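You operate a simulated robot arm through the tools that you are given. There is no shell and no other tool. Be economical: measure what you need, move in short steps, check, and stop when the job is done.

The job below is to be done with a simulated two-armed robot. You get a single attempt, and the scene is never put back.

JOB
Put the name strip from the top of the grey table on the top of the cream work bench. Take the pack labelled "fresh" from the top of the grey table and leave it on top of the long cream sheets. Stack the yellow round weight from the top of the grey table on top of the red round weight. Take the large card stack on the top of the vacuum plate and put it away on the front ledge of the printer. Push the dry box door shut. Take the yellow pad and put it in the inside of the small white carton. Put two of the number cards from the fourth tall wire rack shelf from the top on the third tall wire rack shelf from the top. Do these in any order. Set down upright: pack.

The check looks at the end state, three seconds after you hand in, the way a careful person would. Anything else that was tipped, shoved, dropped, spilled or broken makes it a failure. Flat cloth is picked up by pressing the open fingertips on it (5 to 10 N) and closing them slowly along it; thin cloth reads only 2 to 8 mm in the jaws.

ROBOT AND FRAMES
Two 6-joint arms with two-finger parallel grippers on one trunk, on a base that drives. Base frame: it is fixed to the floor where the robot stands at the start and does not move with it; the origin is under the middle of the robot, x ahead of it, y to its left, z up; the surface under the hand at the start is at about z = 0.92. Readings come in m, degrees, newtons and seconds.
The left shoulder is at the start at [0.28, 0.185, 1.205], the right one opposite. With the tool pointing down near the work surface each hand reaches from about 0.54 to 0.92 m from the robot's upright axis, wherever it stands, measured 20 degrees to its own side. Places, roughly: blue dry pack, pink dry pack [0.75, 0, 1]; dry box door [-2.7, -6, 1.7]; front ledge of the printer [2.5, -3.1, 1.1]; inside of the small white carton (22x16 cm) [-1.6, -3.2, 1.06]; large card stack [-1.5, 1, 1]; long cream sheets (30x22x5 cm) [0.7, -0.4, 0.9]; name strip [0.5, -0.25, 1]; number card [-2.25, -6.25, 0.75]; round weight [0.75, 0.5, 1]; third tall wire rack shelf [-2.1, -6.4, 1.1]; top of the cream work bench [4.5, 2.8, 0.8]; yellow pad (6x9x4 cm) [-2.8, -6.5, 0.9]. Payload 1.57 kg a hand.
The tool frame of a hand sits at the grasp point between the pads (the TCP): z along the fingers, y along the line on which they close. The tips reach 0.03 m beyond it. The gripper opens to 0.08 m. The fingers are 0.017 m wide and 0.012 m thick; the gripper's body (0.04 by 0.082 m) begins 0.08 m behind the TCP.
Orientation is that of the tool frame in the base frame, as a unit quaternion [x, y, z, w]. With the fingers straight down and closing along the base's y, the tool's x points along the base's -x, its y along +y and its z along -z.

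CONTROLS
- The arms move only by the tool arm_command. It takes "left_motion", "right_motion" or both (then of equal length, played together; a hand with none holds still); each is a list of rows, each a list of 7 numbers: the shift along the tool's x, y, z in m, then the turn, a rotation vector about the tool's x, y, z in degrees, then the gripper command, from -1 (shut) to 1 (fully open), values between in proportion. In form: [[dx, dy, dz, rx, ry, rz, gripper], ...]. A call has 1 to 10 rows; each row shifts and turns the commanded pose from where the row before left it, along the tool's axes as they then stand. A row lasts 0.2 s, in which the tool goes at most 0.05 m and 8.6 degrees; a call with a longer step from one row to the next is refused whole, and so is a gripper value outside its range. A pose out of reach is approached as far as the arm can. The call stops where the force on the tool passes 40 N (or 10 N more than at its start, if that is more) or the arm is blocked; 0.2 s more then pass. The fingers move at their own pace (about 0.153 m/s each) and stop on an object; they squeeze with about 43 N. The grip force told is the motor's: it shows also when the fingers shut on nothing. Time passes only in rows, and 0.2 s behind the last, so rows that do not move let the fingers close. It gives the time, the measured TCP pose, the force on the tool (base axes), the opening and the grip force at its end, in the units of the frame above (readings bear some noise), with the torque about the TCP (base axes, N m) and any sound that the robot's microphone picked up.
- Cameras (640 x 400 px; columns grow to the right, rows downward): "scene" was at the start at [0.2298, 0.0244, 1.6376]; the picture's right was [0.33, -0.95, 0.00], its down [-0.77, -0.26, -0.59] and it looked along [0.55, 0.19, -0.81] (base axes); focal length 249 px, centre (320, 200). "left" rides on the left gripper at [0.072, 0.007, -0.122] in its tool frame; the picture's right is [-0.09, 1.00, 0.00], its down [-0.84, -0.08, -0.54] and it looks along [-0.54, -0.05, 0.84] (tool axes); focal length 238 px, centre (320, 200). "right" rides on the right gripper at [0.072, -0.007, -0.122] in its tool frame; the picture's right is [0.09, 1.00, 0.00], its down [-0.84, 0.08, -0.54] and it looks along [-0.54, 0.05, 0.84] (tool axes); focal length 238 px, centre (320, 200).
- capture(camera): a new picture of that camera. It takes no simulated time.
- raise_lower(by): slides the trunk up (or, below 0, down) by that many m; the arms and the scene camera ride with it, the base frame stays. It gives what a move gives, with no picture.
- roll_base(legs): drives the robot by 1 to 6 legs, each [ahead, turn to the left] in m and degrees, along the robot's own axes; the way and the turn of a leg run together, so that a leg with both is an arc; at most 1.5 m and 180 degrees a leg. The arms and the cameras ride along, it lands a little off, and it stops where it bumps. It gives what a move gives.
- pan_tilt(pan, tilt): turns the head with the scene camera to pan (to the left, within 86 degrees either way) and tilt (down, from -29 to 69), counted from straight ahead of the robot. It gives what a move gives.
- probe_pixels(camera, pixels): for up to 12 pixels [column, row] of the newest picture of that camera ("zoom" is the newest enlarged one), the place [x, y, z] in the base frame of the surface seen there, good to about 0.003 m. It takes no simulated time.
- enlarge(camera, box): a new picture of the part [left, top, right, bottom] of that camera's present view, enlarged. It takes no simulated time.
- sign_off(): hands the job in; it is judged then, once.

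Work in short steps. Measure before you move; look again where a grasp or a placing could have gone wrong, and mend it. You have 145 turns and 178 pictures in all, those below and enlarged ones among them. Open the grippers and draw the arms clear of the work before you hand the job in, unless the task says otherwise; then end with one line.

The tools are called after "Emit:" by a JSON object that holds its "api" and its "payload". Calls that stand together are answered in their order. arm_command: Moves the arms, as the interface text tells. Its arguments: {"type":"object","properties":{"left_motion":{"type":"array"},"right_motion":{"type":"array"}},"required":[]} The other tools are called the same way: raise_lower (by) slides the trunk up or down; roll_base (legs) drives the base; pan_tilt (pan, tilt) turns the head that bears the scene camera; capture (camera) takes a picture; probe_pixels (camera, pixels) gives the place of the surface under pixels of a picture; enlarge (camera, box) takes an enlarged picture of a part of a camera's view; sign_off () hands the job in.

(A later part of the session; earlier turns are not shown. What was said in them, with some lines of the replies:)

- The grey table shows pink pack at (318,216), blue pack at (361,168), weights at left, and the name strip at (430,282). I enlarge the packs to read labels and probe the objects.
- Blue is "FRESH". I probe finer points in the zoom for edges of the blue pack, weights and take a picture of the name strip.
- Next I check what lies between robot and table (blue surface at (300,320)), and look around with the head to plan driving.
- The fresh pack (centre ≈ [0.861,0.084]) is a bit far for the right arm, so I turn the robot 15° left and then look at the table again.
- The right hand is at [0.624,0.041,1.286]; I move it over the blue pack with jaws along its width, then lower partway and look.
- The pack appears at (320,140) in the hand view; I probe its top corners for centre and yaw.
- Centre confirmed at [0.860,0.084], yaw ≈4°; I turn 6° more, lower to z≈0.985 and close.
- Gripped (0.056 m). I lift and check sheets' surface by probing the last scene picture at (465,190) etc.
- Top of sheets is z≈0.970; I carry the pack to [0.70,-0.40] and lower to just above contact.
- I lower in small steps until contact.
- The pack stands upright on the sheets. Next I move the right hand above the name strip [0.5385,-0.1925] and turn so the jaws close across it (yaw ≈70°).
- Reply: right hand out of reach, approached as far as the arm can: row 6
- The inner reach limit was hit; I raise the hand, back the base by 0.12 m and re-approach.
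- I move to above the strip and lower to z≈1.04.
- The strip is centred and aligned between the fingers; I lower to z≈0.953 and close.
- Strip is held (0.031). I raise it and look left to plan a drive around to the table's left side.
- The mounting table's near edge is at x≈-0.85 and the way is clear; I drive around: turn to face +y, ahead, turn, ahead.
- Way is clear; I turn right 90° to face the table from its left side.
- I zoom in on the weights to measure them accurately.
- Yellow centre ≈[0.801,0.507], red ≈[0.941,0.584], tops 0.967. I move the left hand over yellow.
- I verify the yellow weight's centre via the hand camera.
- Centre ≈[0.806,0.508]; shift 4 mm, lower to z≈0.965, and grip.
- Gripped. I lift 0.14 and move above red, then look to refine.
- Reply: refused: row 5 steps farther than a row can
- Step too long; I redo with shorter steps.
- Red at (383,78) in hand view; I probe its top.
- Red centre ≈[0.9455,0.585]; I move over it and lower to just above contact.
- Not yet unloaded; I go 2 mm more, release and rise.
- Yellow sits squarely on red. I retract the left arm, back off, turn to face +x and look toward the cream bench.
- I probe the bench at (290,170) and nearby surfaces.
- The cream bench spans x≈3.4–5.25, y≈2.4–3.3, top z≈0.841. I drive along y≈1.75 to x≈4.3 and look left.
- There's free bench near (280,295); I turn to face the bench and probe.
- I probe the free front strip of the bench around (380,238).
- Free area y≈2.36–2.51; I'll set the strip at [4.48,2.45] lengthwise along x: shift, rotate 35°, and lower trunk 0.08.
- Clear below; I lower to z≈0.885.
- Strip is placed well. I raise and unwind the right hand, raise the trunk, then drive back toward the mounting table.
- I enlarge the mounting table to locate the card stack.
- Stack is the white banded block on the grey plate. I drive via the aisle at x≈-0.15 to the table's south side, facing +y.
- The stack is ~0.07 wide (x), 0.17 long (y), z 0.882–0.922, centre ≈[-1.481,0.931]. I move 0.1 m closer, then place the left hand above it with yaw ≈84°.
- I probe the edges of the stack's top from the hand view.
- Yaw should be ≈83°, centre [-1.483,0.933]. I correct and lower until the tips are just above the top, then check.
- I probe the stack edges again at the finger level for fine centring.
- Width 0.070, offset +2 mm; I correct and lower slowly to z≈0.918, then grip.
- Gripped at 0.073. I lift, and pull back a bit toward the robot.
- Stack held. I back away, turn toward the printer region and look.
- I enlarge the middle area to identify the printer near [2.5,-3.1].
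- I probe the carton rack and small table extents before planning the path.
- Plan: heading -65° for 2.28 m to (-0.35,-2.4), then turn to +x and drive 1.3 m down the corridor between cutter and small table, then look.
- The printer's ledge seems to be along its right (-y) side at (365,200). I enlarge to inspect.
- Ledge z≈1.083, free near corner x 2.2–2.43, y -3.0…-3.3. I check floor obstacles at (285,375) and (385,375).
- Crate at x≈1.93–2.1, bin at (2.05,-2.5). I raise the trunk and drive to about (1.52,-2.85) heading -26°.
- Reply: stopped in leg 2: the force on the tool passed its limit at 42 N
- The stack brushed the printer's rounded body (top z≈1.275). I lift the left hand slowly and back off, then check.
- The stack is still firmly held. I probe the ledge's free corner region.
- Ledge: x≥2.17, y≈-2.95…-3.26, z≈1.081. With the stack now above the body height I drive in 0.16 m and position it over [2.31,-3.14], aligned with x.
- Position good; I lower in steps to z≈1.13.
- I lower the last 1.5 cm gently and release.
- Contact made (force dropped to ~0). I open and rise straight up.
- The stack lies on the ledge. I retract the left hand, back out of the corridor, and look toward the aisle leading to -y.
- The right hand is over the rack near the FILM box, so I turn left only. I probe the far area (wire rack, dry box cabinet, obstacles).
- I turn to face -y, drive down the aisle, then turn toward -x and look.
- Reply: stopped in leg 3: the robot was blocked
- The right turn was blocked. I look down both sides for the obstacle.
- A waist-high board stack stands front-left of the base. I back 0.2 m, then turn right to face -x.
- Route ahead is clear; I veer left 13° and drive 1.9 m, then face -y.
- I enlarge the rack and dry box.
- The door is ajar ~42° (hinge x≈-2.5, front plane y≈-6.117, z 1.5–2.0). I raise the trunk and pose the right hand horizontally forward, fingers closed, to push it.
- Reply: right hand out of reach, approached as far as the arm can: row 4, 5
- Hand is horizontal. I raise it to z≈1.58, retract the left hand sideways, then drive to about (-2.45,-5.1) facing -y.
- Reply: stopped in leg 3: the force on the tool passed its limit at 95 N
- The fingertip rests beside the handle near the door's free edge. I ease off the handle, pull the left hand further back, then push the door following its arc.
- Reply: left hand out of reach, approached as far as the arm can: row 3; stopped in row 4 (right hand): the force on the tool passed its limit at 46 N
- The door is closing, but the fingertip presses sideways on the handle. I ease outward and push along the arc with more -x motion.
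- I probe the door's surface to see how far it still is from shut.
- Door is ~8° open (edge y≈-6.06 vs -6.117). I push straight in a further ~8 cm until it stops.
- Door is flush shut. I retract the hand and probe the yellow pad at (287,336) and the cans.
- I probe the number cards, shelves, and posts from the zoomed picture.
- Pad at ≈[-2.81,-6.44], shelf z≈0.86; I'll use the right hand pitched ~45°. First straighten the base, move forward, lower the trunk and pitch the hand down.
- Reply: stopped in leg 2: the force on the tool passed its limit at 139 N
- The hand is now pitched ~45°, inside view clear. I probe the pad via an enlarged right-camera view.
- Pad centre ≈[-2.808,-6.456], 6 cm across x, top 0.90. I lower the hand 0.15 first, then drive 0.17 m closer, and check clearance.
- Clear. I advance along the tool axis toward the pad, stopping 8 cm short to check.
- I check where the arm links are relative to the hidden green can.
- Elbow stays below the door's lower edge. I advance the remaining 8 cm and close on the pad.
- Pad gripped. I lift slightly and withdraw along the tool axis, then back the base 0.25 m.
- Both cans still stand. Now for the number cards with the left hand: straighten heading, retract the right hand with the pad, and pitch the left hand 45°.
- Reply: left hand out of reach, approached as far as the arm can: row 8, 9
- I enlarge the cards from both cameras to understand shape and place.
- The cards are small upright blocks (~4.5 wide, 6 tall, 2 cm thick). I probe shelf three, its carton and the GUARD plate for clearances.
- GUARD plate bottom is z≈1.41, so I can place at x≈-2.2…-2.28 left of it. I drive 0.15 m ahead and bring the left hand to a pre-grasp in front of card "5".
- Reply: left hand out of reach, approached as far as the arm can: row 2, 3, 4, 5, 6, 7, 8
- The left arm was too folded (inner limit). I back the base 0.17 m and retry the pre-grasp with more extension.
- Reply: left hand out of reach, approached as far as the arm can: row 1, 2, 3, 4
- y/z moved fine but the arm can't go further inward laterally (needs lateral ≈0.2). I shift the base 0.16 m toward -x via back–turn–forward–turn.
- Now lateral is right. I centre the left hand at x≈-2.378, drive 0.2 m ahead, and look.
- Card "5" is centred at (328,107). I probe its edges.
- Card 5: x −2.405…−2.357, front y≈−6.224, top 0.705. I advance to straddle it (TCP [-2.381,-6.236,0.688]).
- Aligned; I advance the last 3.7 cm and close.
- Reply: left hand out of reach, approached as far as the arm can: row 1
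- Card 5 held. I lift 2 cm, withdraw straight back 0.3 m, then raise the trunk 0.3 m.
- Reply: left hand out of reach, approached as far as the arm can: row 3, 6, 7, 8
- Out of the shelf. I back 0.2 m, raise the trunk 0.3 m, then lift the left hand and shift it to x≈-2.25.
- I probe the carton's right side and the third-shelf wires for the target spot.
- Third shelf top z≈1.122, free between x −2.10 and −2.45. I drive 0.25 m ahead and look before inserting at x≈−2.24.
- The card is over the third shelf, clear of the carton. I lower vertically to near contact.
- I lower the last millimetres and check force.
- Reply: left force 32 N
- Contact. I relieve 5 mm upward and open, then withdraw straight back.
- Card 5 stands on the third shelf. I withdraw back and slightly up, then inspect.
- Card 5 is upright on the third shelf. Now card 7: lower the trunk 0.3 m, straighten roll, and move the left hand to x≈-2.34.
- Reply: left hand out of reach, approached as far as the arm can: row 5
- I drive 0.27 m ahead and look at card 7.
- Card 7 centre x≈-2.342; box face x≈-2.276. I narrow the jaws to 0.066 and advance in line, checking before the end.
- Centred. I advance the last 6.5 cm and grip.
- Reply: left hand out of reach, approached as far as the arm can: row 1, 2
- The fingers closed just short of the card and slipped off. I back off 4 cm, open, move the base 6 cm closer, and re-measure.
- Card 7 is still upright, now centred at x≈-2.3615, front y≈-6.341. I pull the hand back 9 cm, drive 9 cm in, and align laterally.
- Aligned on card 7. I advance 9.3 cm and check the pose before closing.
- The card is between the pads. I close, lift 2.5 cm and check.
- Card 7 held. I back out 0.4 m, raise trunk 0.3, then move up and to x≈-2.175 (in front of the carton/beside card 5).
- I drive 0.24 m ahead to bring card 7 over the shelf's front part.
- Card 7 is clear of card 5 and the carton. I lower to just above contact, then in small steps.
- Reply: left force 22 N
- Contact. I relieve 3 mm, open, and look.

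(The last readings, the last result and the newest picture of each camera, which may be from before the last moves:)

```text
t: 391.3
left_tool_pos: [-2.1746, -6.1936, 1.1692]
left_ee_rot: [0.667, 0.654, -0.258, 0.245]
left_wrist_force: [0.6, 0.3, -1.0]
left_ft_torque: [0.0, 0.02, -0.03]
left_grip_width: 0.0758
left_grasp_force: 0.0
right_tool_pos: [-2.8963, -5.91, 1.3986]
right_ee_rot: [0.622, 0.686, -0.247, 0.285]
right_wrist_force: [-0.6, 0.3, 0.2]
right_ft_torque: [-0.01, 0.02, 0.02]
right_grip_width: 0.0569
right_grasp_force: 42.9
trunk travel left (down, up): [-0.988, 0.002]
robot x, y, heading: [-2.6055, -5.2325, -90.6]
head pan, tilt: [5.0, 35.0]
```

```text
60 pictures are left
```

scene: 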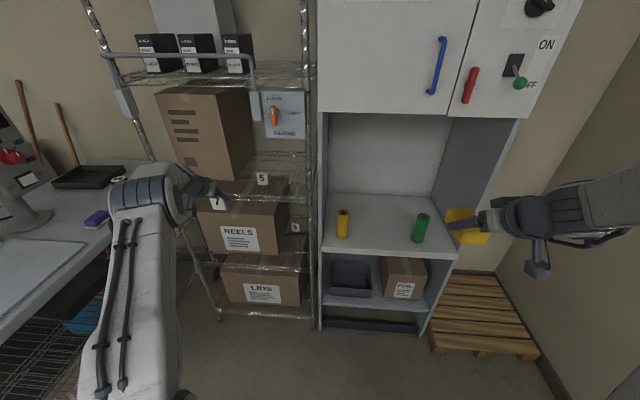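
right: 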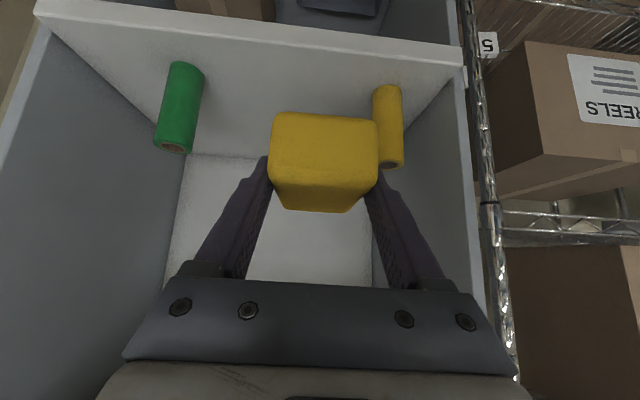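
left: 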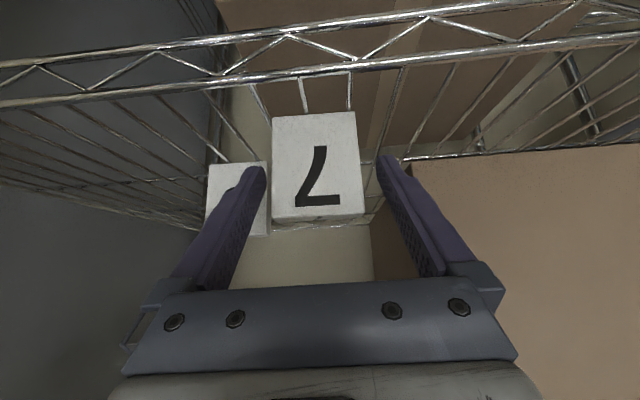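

I withdraw back and up, then back the base and inspect both cards.

Emit:
{"api": "arm_command", "payload": {"left_motion": [[0.02, 0, -0.03, 0, 0, 0, 0.9], [0.025, 0, -0.032, 0, 0, 0, 1], [0.025, 0, -0.032, 0, 0, 0, 1], [0.02, 0, -0.035, 0, 0, 0, 1], [0, 0, 0, 0, 0, 0, 1]]}}

Emit:
{"api": "roll_base", "payload": {"legs": [[-0.35, 0]]}}

Emit:
{"api": "enlarge", "payload": {"camera": "scene", "box": [150, 90, 450, 290]}}

```text
t: 392.5
left_tool_pos: [-2.1711, -6.0401, 1.2058]
left_ee_rot: [0.667, 0.654, -0.258, 0.246]
left_wrist_force: [0.0, 0.5, -0.1]
left_ft_torque: [-0.03, 0.01, 0.0]
left_grip_width: 0.0796
left_grasp_force: 0.0
right_tool_pos: [-2.8958, -5.9091, 1.3993]
right_ee_rot: [0.622, 0.687, -0.246, 0.285]
right_wrist_force: [0.6, 0.1, -0.1]
right_ft_torque: [0.01, 0.0, 0.01]
right_grip_width: 0.0569
right_grasp_force: 43.3
trunk travel left (down, up): [-0.988, 0.002]
robot x, y, heading: [-2.6015, -5.2312, -90.6]
head pan, tilt: [5.0, 35.0]
```

```text
t: 394.8
left_tool_pos: [-2.167, -5.6947, 1.2058]
left_ee_rot: [0.668, 0.653, -0.259, 0.245]
left_wrist_force: [0.2, 0.8, -0.1]
left_ft_torque: [-0.01, 0.01, -0.01]
left_grip_width: 0.0799
left_grasp_force: 0.1
right_tool_pos: [-2.8915, -5.5618, 1.3988]
right_ee_rot: [0.623, 0.685, -0.247, 0.284]
right_wrist_force: [-0.4, 0.3, -1.3]
right_ft_torque: [0.04, 0.02, 0.01]
right_grip_width: 0.0569
right_grasp_force: 43.5
trunk travel left (down, up): [-0.988, 0.002]
robot x, y, heading: [-2.6021, -4.8848, -91.0]
head pan, tilt: [5.0, 35.0]
```

```text
2.00 times, centred on (300, 190) of scene
```

zoom: 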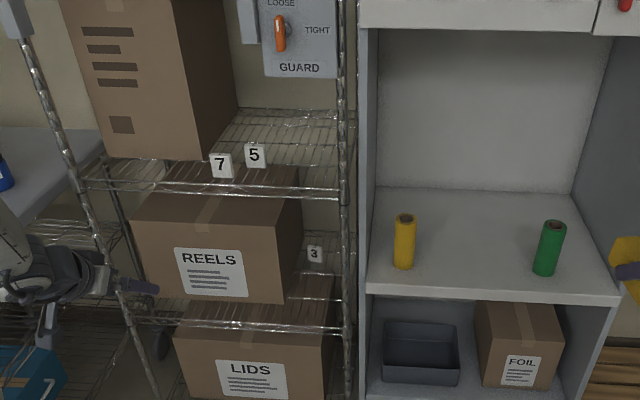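

Cards are done (7 and 5 on shelf three, 3 left below). I now bring both hands vertical and retracted, then drive back and turn toward the carton rack.

Emit:
{"api": "arm_command", "payload": {"left_motion": [[0, 0, 0, 0, 7.5, 0, 1], [0, 0, 0, 0, 7.5, 0, 1], [0, 0, 0, 0, 7.5, 0, 1], [0, 0, 0, 0, 7.5, 0, 1], [0, 0, 0, 0, 7.5, 0, 1], [0, 0, 0, 0, 5, 0, 1], [0.045, 0, 0, 0, 0, 0, 1], [0.045, 0, 0, 0, 0, 0, 1], [0.045, 0, 0, 0, 0, 0, 1], [0.04, 0, 0, 0, 0, 0, 1]], "right_motion": [[0, 0, 0, 0, 7.5, 0, -1], [0, 0, 0, 0, 7.5, 0, -1], [0, 0, 0, 0, 7.5, 0, -1], [0, 0, 0, 0, 7.5, 0, -1], [0, 0, 0, 0, 7.5, 0, -1], [0, 0, 0, 0, 7.5, 0, -1], [0, 0, 0, 0, 0, 0, -1], [0, 0, 0, 0, 0, 0, -1], [0, 0, 0, 0, 0, 0, -1], [0, 0, 0, 0, 0, 0, -1]]}}

Emit:
{"api": "roll_base", "payload": {"legs": [[-0.65, 0]]}}

Emit:
{"api": "pan_tilt", "payload": {"pan": 86, "tilt": 30}}

Emit:
{"api": "capture", "payload": {"camera": "scene"}}

```text
t: 396.9
left_tool_pos: [-2.1641, -5.5196, 1.2061]
left_ee_rot: [0.717, 0.697, 0.0, -0.008]
left_wrist_force: [-0.9, -0.3, 0.6]
left_ft_torque: [0.0, -0.03, -0.02]
left_grip_width: 0.0801
left_grasp_force: 0.0
right_tool_pos: [-2.8918, -5.562, 1.4]
right_ee_rot: [0.671, 0.742, 0.01, 0.001]
right_wrist_force: [0.0, 0.5, 0.2]
right_ft_torque: [0.01, 0.0, 0.02]
right_grip_width: 0.057
right_grasp_force: 43.3
trunk travel left (down, up): [-0.988, 0.002]
robot x, y, heading: [-2.5979, -4.8788, -91.1]
head pan, tilt: [5.0, 35.0]
```

```text
t: 400.6
left_tool_pos: [-2.1566, -4.8639, 1.2055]
left_ee_rot: [0.72, 0.694, 0.001, -0.008]
left_wrist_force: [0.4, -0.7, -0.2]
left_ft_torque: [0.01, 0.02, -0.02]
left_grip_width: 0.0803
left_grasp_force: 0.2
right_tool_pos: [-2.8857, -4.8996, 1.3989]
right_ee_rot: [0.673, 0.74, 0.01, 0.001]
right_wrist_force: [0.6, 0.2, -1.0]
right_ft_torque: [-0.01, 0.0, 0.0]
right_grip_width: 0.057
right_grasp_force: 42.9
trunk travel left (down, up): [-0.988, 0.002]
robot x, y, heading: [-2.5836, -4.2234, -91.5]
head pan, tilt: [5.0, 35.0]
```

```text
t: 402.1
left_tool_pos: [-2.1568, -4.8646, 1.2061]
left_ee_rot: [0.72, 0.694, 0.001, -0.008]
left_wrist_force: [-0.7, -0.3, 0.8]
left_ft_torque: [0.0, 0.01, 0.02]
left_grip_width: 0.0801
left_grasp_force: 0.0
right_tool_pos: [-2.8853, -4.8996, 1.4]
right_ee_rot: [0.673, 0.74, 0.01, 0.001]
right_wrist_force: [-0.6, 0.5, -0.4]
right_ft_torque: [-0.02, 0.01, 0.02]
right_grip_width: 0.0571
right_grasp_force: 43.3
trunk travel left (down, up): [-0.988, 0.002]
robot x, y, heading: [-2.5837, -4.223, -91.3]
head pan, tilt: [85.9, 30.0]
```

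```text
58 pictures are left
```

scene: 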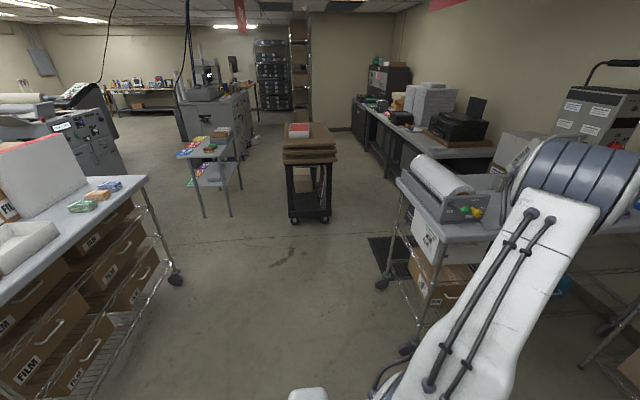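

I turn to face +x, advance 0.7 m, then face +y toward the carton rack and look.

Emit:
{"api": "roll_base", "payload": {"legs": [[0, 91], [0.7, 0], [0, 90]]}}

Emit:
{"api": "pan_tilt", "payload": {"pan": -10, "tilt": 38}}

Emit:
{"api": "capture", "payload": {"camera": "scene"}}

```text
t: 413.6
left_tool_pos: [-2.3243, -3.586, 1.2065]
left_ee_rot: [-0.696, 0.718, -0.008, 0.0]
left_wrist_force: [0.3, -0.1, -0.4]
left_ft_torque: [-0.01, 0.0, -0.03]
left_grip_width: 0.0801
left_grasp_force: 0.0
right_tool_pos: [-1.5958, -3.547, 1.3987]
right_ee_rot: [0.741, -0.672, -0.001, 0.01]
right_wrist_force: [-1.2, 0.1, -0.8]
right_ft_torque: [0.04, -0.01, -0.01]
right_grip_width: 0.0568
right_grasp_force: 43.2
trunk travel left (down, up): [-0.988, 0.002]
robot x, y, heading: [-1.8909, -4.2275, 89.0]
head pan, tilt: [85.9, 30.0]
```

```text
t: 415.3
left_tool_pos: [-2.3243, -3.586, 1.2055]
left_ee_rot: [-0.696, 0.718, -0.007, -0.001]
left_wrist_force: [0.8, 0.3, 0.7]
left_ft_torque: [0.01, 0.01, 0.02]
left_grip_width: 0.08
left_grasp_force: 0.1
right_tool_pos: [-1.5952, -3.5483, 1.3988]
right_ee_rot: [0.741, -0.671, -0.001, 0.009]
right_wrist_force: [-0.7, 0.4, -0.7]
right_ft_torque: [0.01, 0.04, 0.0]
right_grip_width: 0.057
right_grasp_force: 43.3
trunk travel left (down, up): [-0.988, 0.002]
robot x, y, heading: [-1.8905, -4.2255, 88.7]
head pan, tilt: [-10.0, 38.0]
```

```text
57 pictures are left
```

scene: 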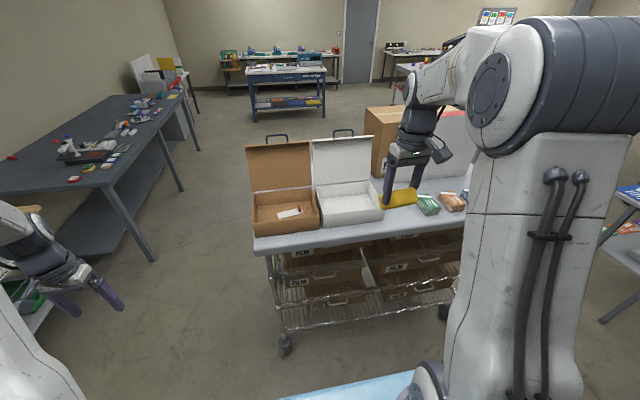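

The small white carton with open lid is at (345,205). I enlarge and probe its rim and inside.

Emit:
{"api": "enlarge", "payload": {"camera": "scene", "box": [230, 120, 480, 260]}}

Emit:
{"api": "probe_pixels", "payload": {"camera": "zoom", "pixels": [[300, 210], [330, 200], [350, 225], [235, 230], [385, 215], [220, 190], [360, 180], [260, 275], [385, 250], [300, 120], [250, 50], [400, 190]]}}

```text
2.56 times, centred on (355, 190) of scene
```

zoom: 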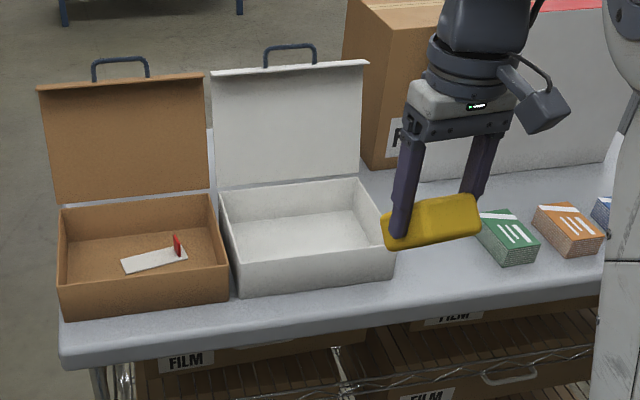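

```text
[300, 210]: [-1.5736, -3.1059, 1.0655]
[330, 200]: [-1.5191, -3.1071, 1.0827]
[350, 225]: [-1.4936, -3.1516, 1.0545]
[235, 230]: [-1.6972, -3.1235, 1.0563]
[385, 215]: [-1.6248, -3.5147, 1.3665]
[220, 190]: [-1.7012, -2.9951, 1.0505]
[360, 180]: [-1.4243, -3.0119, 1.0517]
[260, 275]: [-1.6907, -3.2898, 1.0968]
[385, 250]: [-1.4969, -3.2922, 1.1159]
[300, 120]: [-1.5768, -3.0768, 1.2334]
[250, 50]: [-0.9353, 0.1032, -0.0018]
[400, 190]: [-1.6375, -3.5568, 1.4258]
```

Carton interior: x −1.72…−1.48, y −3.28…−3.10, floor z≈1.055, rim ≈1.13. I drive 0.34 m ahead to bring the pad over it.

Emit:
{"api": "roll_base", "payload": {"legs": [[0.34, 0]]}}

Emit:
{"api": "capture", "payload": {"camera": "right"}}

Emit:
{"api": "capture", "payload": {"camera": "scene"}}

```text
t: 417.6
left_tool_pos: [-2.3137, -3.241, 1.2072]
left_ee_rot: [-0.695, 0.719, -0.008, -0.001]
left_wrist_force: [-0.3, 0.6, -0.1]
left_ft_torque: [0.03, -0.02, -0.01]
left_grip_width: 0.0801
left_grasp_force: 0.1
right_tool_pos: [-1.5868, -3.2064, 1.3984]
right_ee_rot: [0.739, -0.673, -0.002, 0.01]
right_wrist_force: [0.5, -0.8, -0.3]
right_ft_torque: [0.0, 0.0, -0.01]
right_grip_width: 0.057
right_grasp_force: 43.0
trunk travel left (down, up): [-0.988, 0.002]
robot x, y, heading: [-1.8834, -3.887, 88.7]
head pan, tilt: [-10.0, 38.0]
```

```text
55 pictures are left
```

right: 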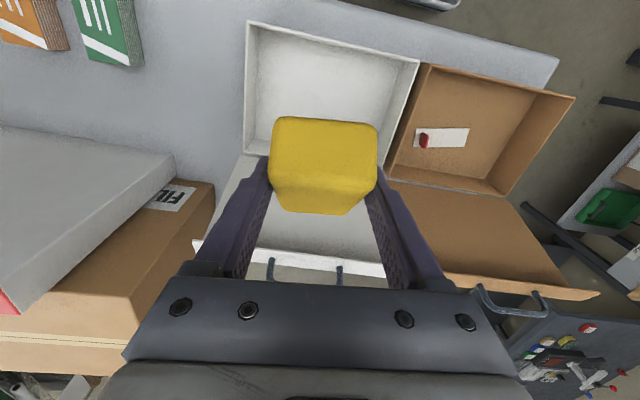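

```text
54 pictures are left
```

scene: 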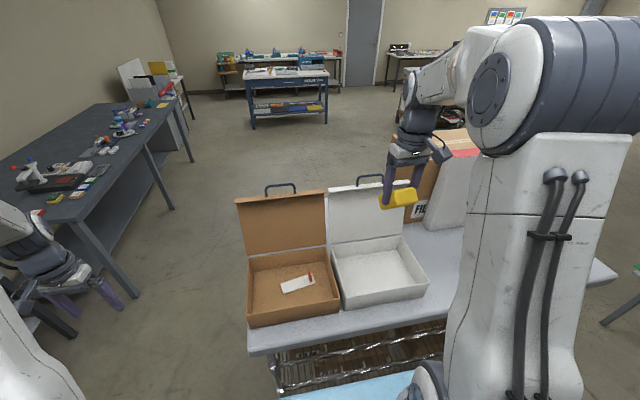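

I probe the carton's rim corners and lid for final positioning.

Emit:
{"api": "probe_pixels", "payload": {"camera": "scene", "pixels": [[345, 292], [424, 282], [333, 250], [402, 237], [380, 265], [350, 185], [385, 240], [365, 275], [330, 192], [400, 282]]}}

```text
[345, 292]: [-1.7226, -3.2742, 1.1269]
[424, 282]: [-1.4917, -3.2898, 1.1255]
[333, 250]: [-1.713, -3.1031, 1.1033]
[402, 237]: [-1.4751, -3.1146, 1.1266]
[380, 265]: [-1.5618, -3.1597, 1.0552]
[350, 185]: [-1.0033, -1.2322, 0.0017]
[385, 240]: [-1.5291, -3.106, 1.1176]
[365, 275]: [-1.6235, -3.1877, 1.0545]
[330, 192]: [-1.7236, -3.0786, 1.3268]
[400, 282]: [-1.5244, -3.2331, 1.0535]
```

Centre ≈[-1.60,-3.195]. I shift 1.3 cm and lower the pad into the carton.

Emit:
{"api": "arm_command", "payload": {"right_motion": [[0, 0.013, 0, 0, 0, 0, -1], [0, 0, 0.045, 0, 0, 0, -1], [0, 0, 0.045, 0, 0, 0, -1], [0, 0, 0.045, 0, 0, 0, -1], [0, 0, 0.045, 0, 0, 0, -1], [0, 0, 0.045, 0, 0, 0, -1], [0, 0, 0.035, 0, 0, 0, -1], [0, 0, 0, 0, 0, 0, -1]]}}

Emit:
{"api": "capture", "payload": {"camera": "scene"}}

```text
t: 419.4
left_tool_pos: [-2.3157, -3.2426, 1.2067]
left_ee_rot: [-0.694, 0.72, -0.008, -0.001]
left_wrist_force: [0.4, 0.7, -0.4]
left_ft_torque: [0.0, 0.01, 0.05]
left_grip_width: 0.0801
left_grasp_force: 0.0
right_tool_pos: [-1.601, -3.2113, 1.1406]
right_ee_rot: [0.74, -0.673, -0.001, 0.01]
right_wrist_force: [0.5, 0.1, -0.4]
right_ft_torque: [-0.06, 0.01, -0.01]
right_grip_width: 0.0567
right_grasp_force: 42.8
trunk travel left (down, up): [-0.988, 0.002]
robot x, y, heading: [-1.8855, -3.8813, 88.6]
head pan, tilt: [-10.0, 38.0]
```

```text
53 pictures are left
```

scene: 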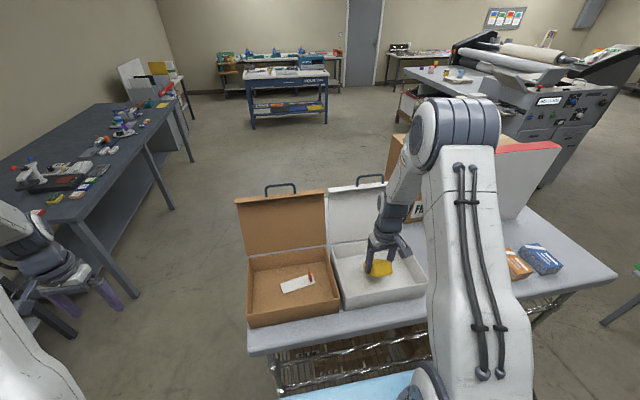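

Pad is inside the carton. I lower until light contact.

Emit:
{"api": "arm_command", "payload": {"right_motion": [[0, 0, 0.006, 0, 0, 0, -1], [0, 0, 0.006, 0, 0, 0, -1], [0, 0, 0.004, 0, 0, 0, -1], [0, 0, 0, 0, 0, 0, -1]]}}

```text
t: 420.4
left_tool_pos: [-2.3155, -3.2417, 1.2071]
left_ee_rot: [-0.695, 0.719, -0.008, -0.001]
left_wrist_force: [0.3, -0.2, -0.2]
left_ft_torque: [0.04, -0.01, 0.03]
left_grip_width: 0.0801
left_grasp_force: 0.0
right_tool_pos: [-1.602, -3.2112, 1.1249]
right_ee_rot: [0.74, -0.673, -0.001, 0.01]
right_wrist_force: [0.4, -2.6, 13.8]
right_ft_torque: [0.11, -0.39, -0.05]
right_grip_width: 0.0565
right_grasp_force: 43.2
trunk travel left (down, up): [-0.988, 0.002]
robot x, y, heading: [-1.8877, -3.8818, 88.9]
head pan, tilt: [-10.0, 38.0]
```

Contact at 14 N. I open slowly and rise.

Emit:
{"api": "arm_command", "payload": {"right_motion": [[0, 0, -0.002, 0, 0, 0, 0.3], [0, 0, 0, 0, 0, 0, 0.7], [0, 0, 0, 0, 0, 0, 1], [0, 0, 0, 0, 0, 0, 1], [0, 0, -0.02, 0, 0, 0, 1], [0, 0, -0.04, 0, 0, 0, 1], [0, 0, -0.045, 0, 0, 0, 1], [0, 0, -0.045, 0, 0, 0, 1], [0, 0, -0.045, 0, 0, 0, 1], [0, 0, -0.045, 0, 0, 0, 1]]}}

Emit:
{"api": "capture", "payload": {"camera": "right"}}

Emit:
{"api": "enlarge", "payload": {"camera": "scene", "box": [230, 160, 460, 340]}}

```text
t: 422.6
left_tool_pos: [-2.315, -3.2423, 1.2058]
left_ee_rot: [-0.695, 0.719, -0.008, -0.001]
left_wrist_force: [-0.2, 0.3, -0.7]
left_ft_torque: [-0.01, -0.05, -0.01]
left_grip_width: 0.0802
left_grasp_force: 0.0
right_tool_pos: [-1.6003, -3.2075, 1.3651]
right_ee_rot: [0.74, -0.673, 0.0, 0.01]
right_wrist_force: [-0.2, 0.7, 0.5]
right_ft_torque: [0.03, -0.02, -0.01]
right_grip_width: 0.0801
right_grasp_force: 0.1
trunk travel left (down, up): [-0.988, 0.002]
robot x, y, heading: [-1.8823, -3.8818, 88.9]
head pan, tilt: [-10.0, 38.0]
```

```text
52 pictures are left
```

right: 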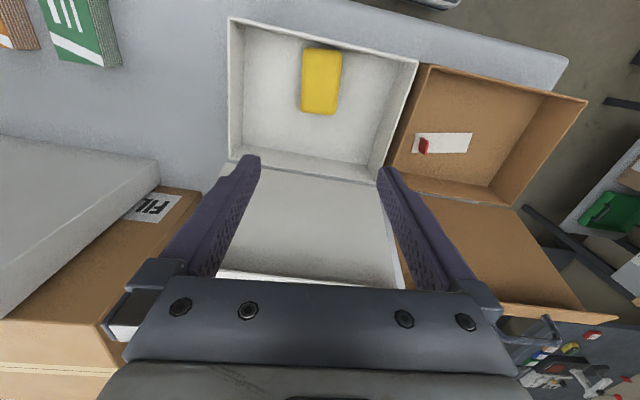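

```text
2.22 times, centred on (345, 250) of scene
```

zoom: 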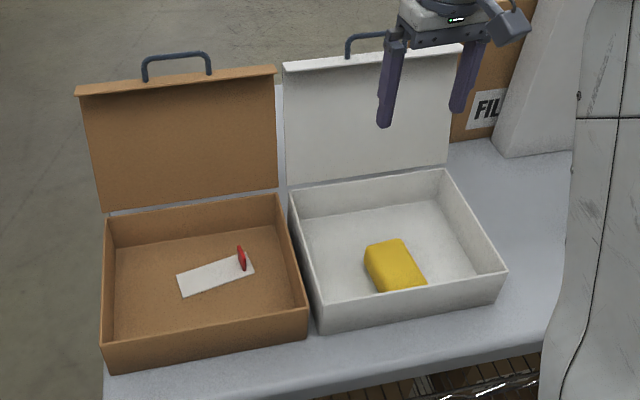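

The pad lies flat inside the white carton. I back away clear of the work and take a last look at the dry box door.

Emit:
{"api": "roll_base", "payload": {"legs": [[-0.4, 0], [0, 90]]}}

Emit:
{"api": "pan_tilt", "payload": {"pan": 80, "tilt": 10}}

Emit:
{"api": "capture", "payload": {"camera": "scene"}}

```text
t: 428.8
left_tool_pos: [-2.5459, -4.6917, 1.2062]
left_ee_rot: [1.0, -0.028, 0.006, -0.005]
left_wrist_force: [-0.8, -0.4, -0.6]
left_ft_torque: [0.01, 0.03, 0.05]
left_grip_width: 0.0802
left_grasp_force: 0.0
right_tool_pos: [-2.5652, -3.977, 1.3641]
right_ee_rot: [0.999, 0.037, 0.006, 0.007]
right_wrist_force: [0.5, -0.1, -1.2]
right_ft_torque: [0.01, 0.0, 0.01]
right_grip_width: 0.0799
right_grasp_force: 0.0
trunk travel left (down, up): [-0.988, 0.002]
robot x, y, heading: [-1.8962, -4.2781, 177.6]
head pan, tilt: [-10.0, 38.0]
```

```text
t: 430.4
left_tool_pos: [-2.5457, -4.6916, 1.207]
left_ee_rot: [1.0, -0.028, 0.006, -0.006]
left_wrist_force: [0.5, 0.0, -0.4]
left_ft_torque: [-0.02, 0.02, 0.0]
left_grip_width: 0.0797
left_grasp_force: 0.1
right_tool_pos: [-2.5645, -3.9765, 1.3644]
right_ee_rot: [0.999, 0.037, 0.006, 0.007]
right_wrist_force: [0.0, -0.6, 0.6]
right_ft_torque: [0.01, 0.03, -0.01]
right_grip_width: 0.0799
right_grasp_force: 0.0
trunk travel left (down, up): [-0.988, 0.002]
robot x, y, heading: [-1.8981, -4.2781, 177.5]
head pan, tilt: [80.0, 10.0]
```

```text
50 pictures are left
```

scene: 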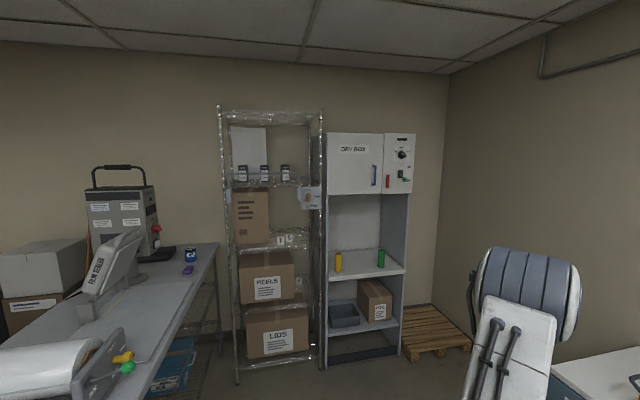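

The door is shut, cards 7 and 5 stand on the third shelf, and both hands are empty and clear. I hand in.

Emit:
{"api": "sign_off", "payload": {}}

```text
The job is handed in.
```

All seven parts of the job are finished and handed in, with both grippers open and clear; the check's result has not come back. There were two hard bumps on the way: the large card stack touched the printer at 42 N, and a finger hit the already closed dry box door at 139 N. One base turn was also blocked near the cart of boards. I saw nothing displaced afterwards.
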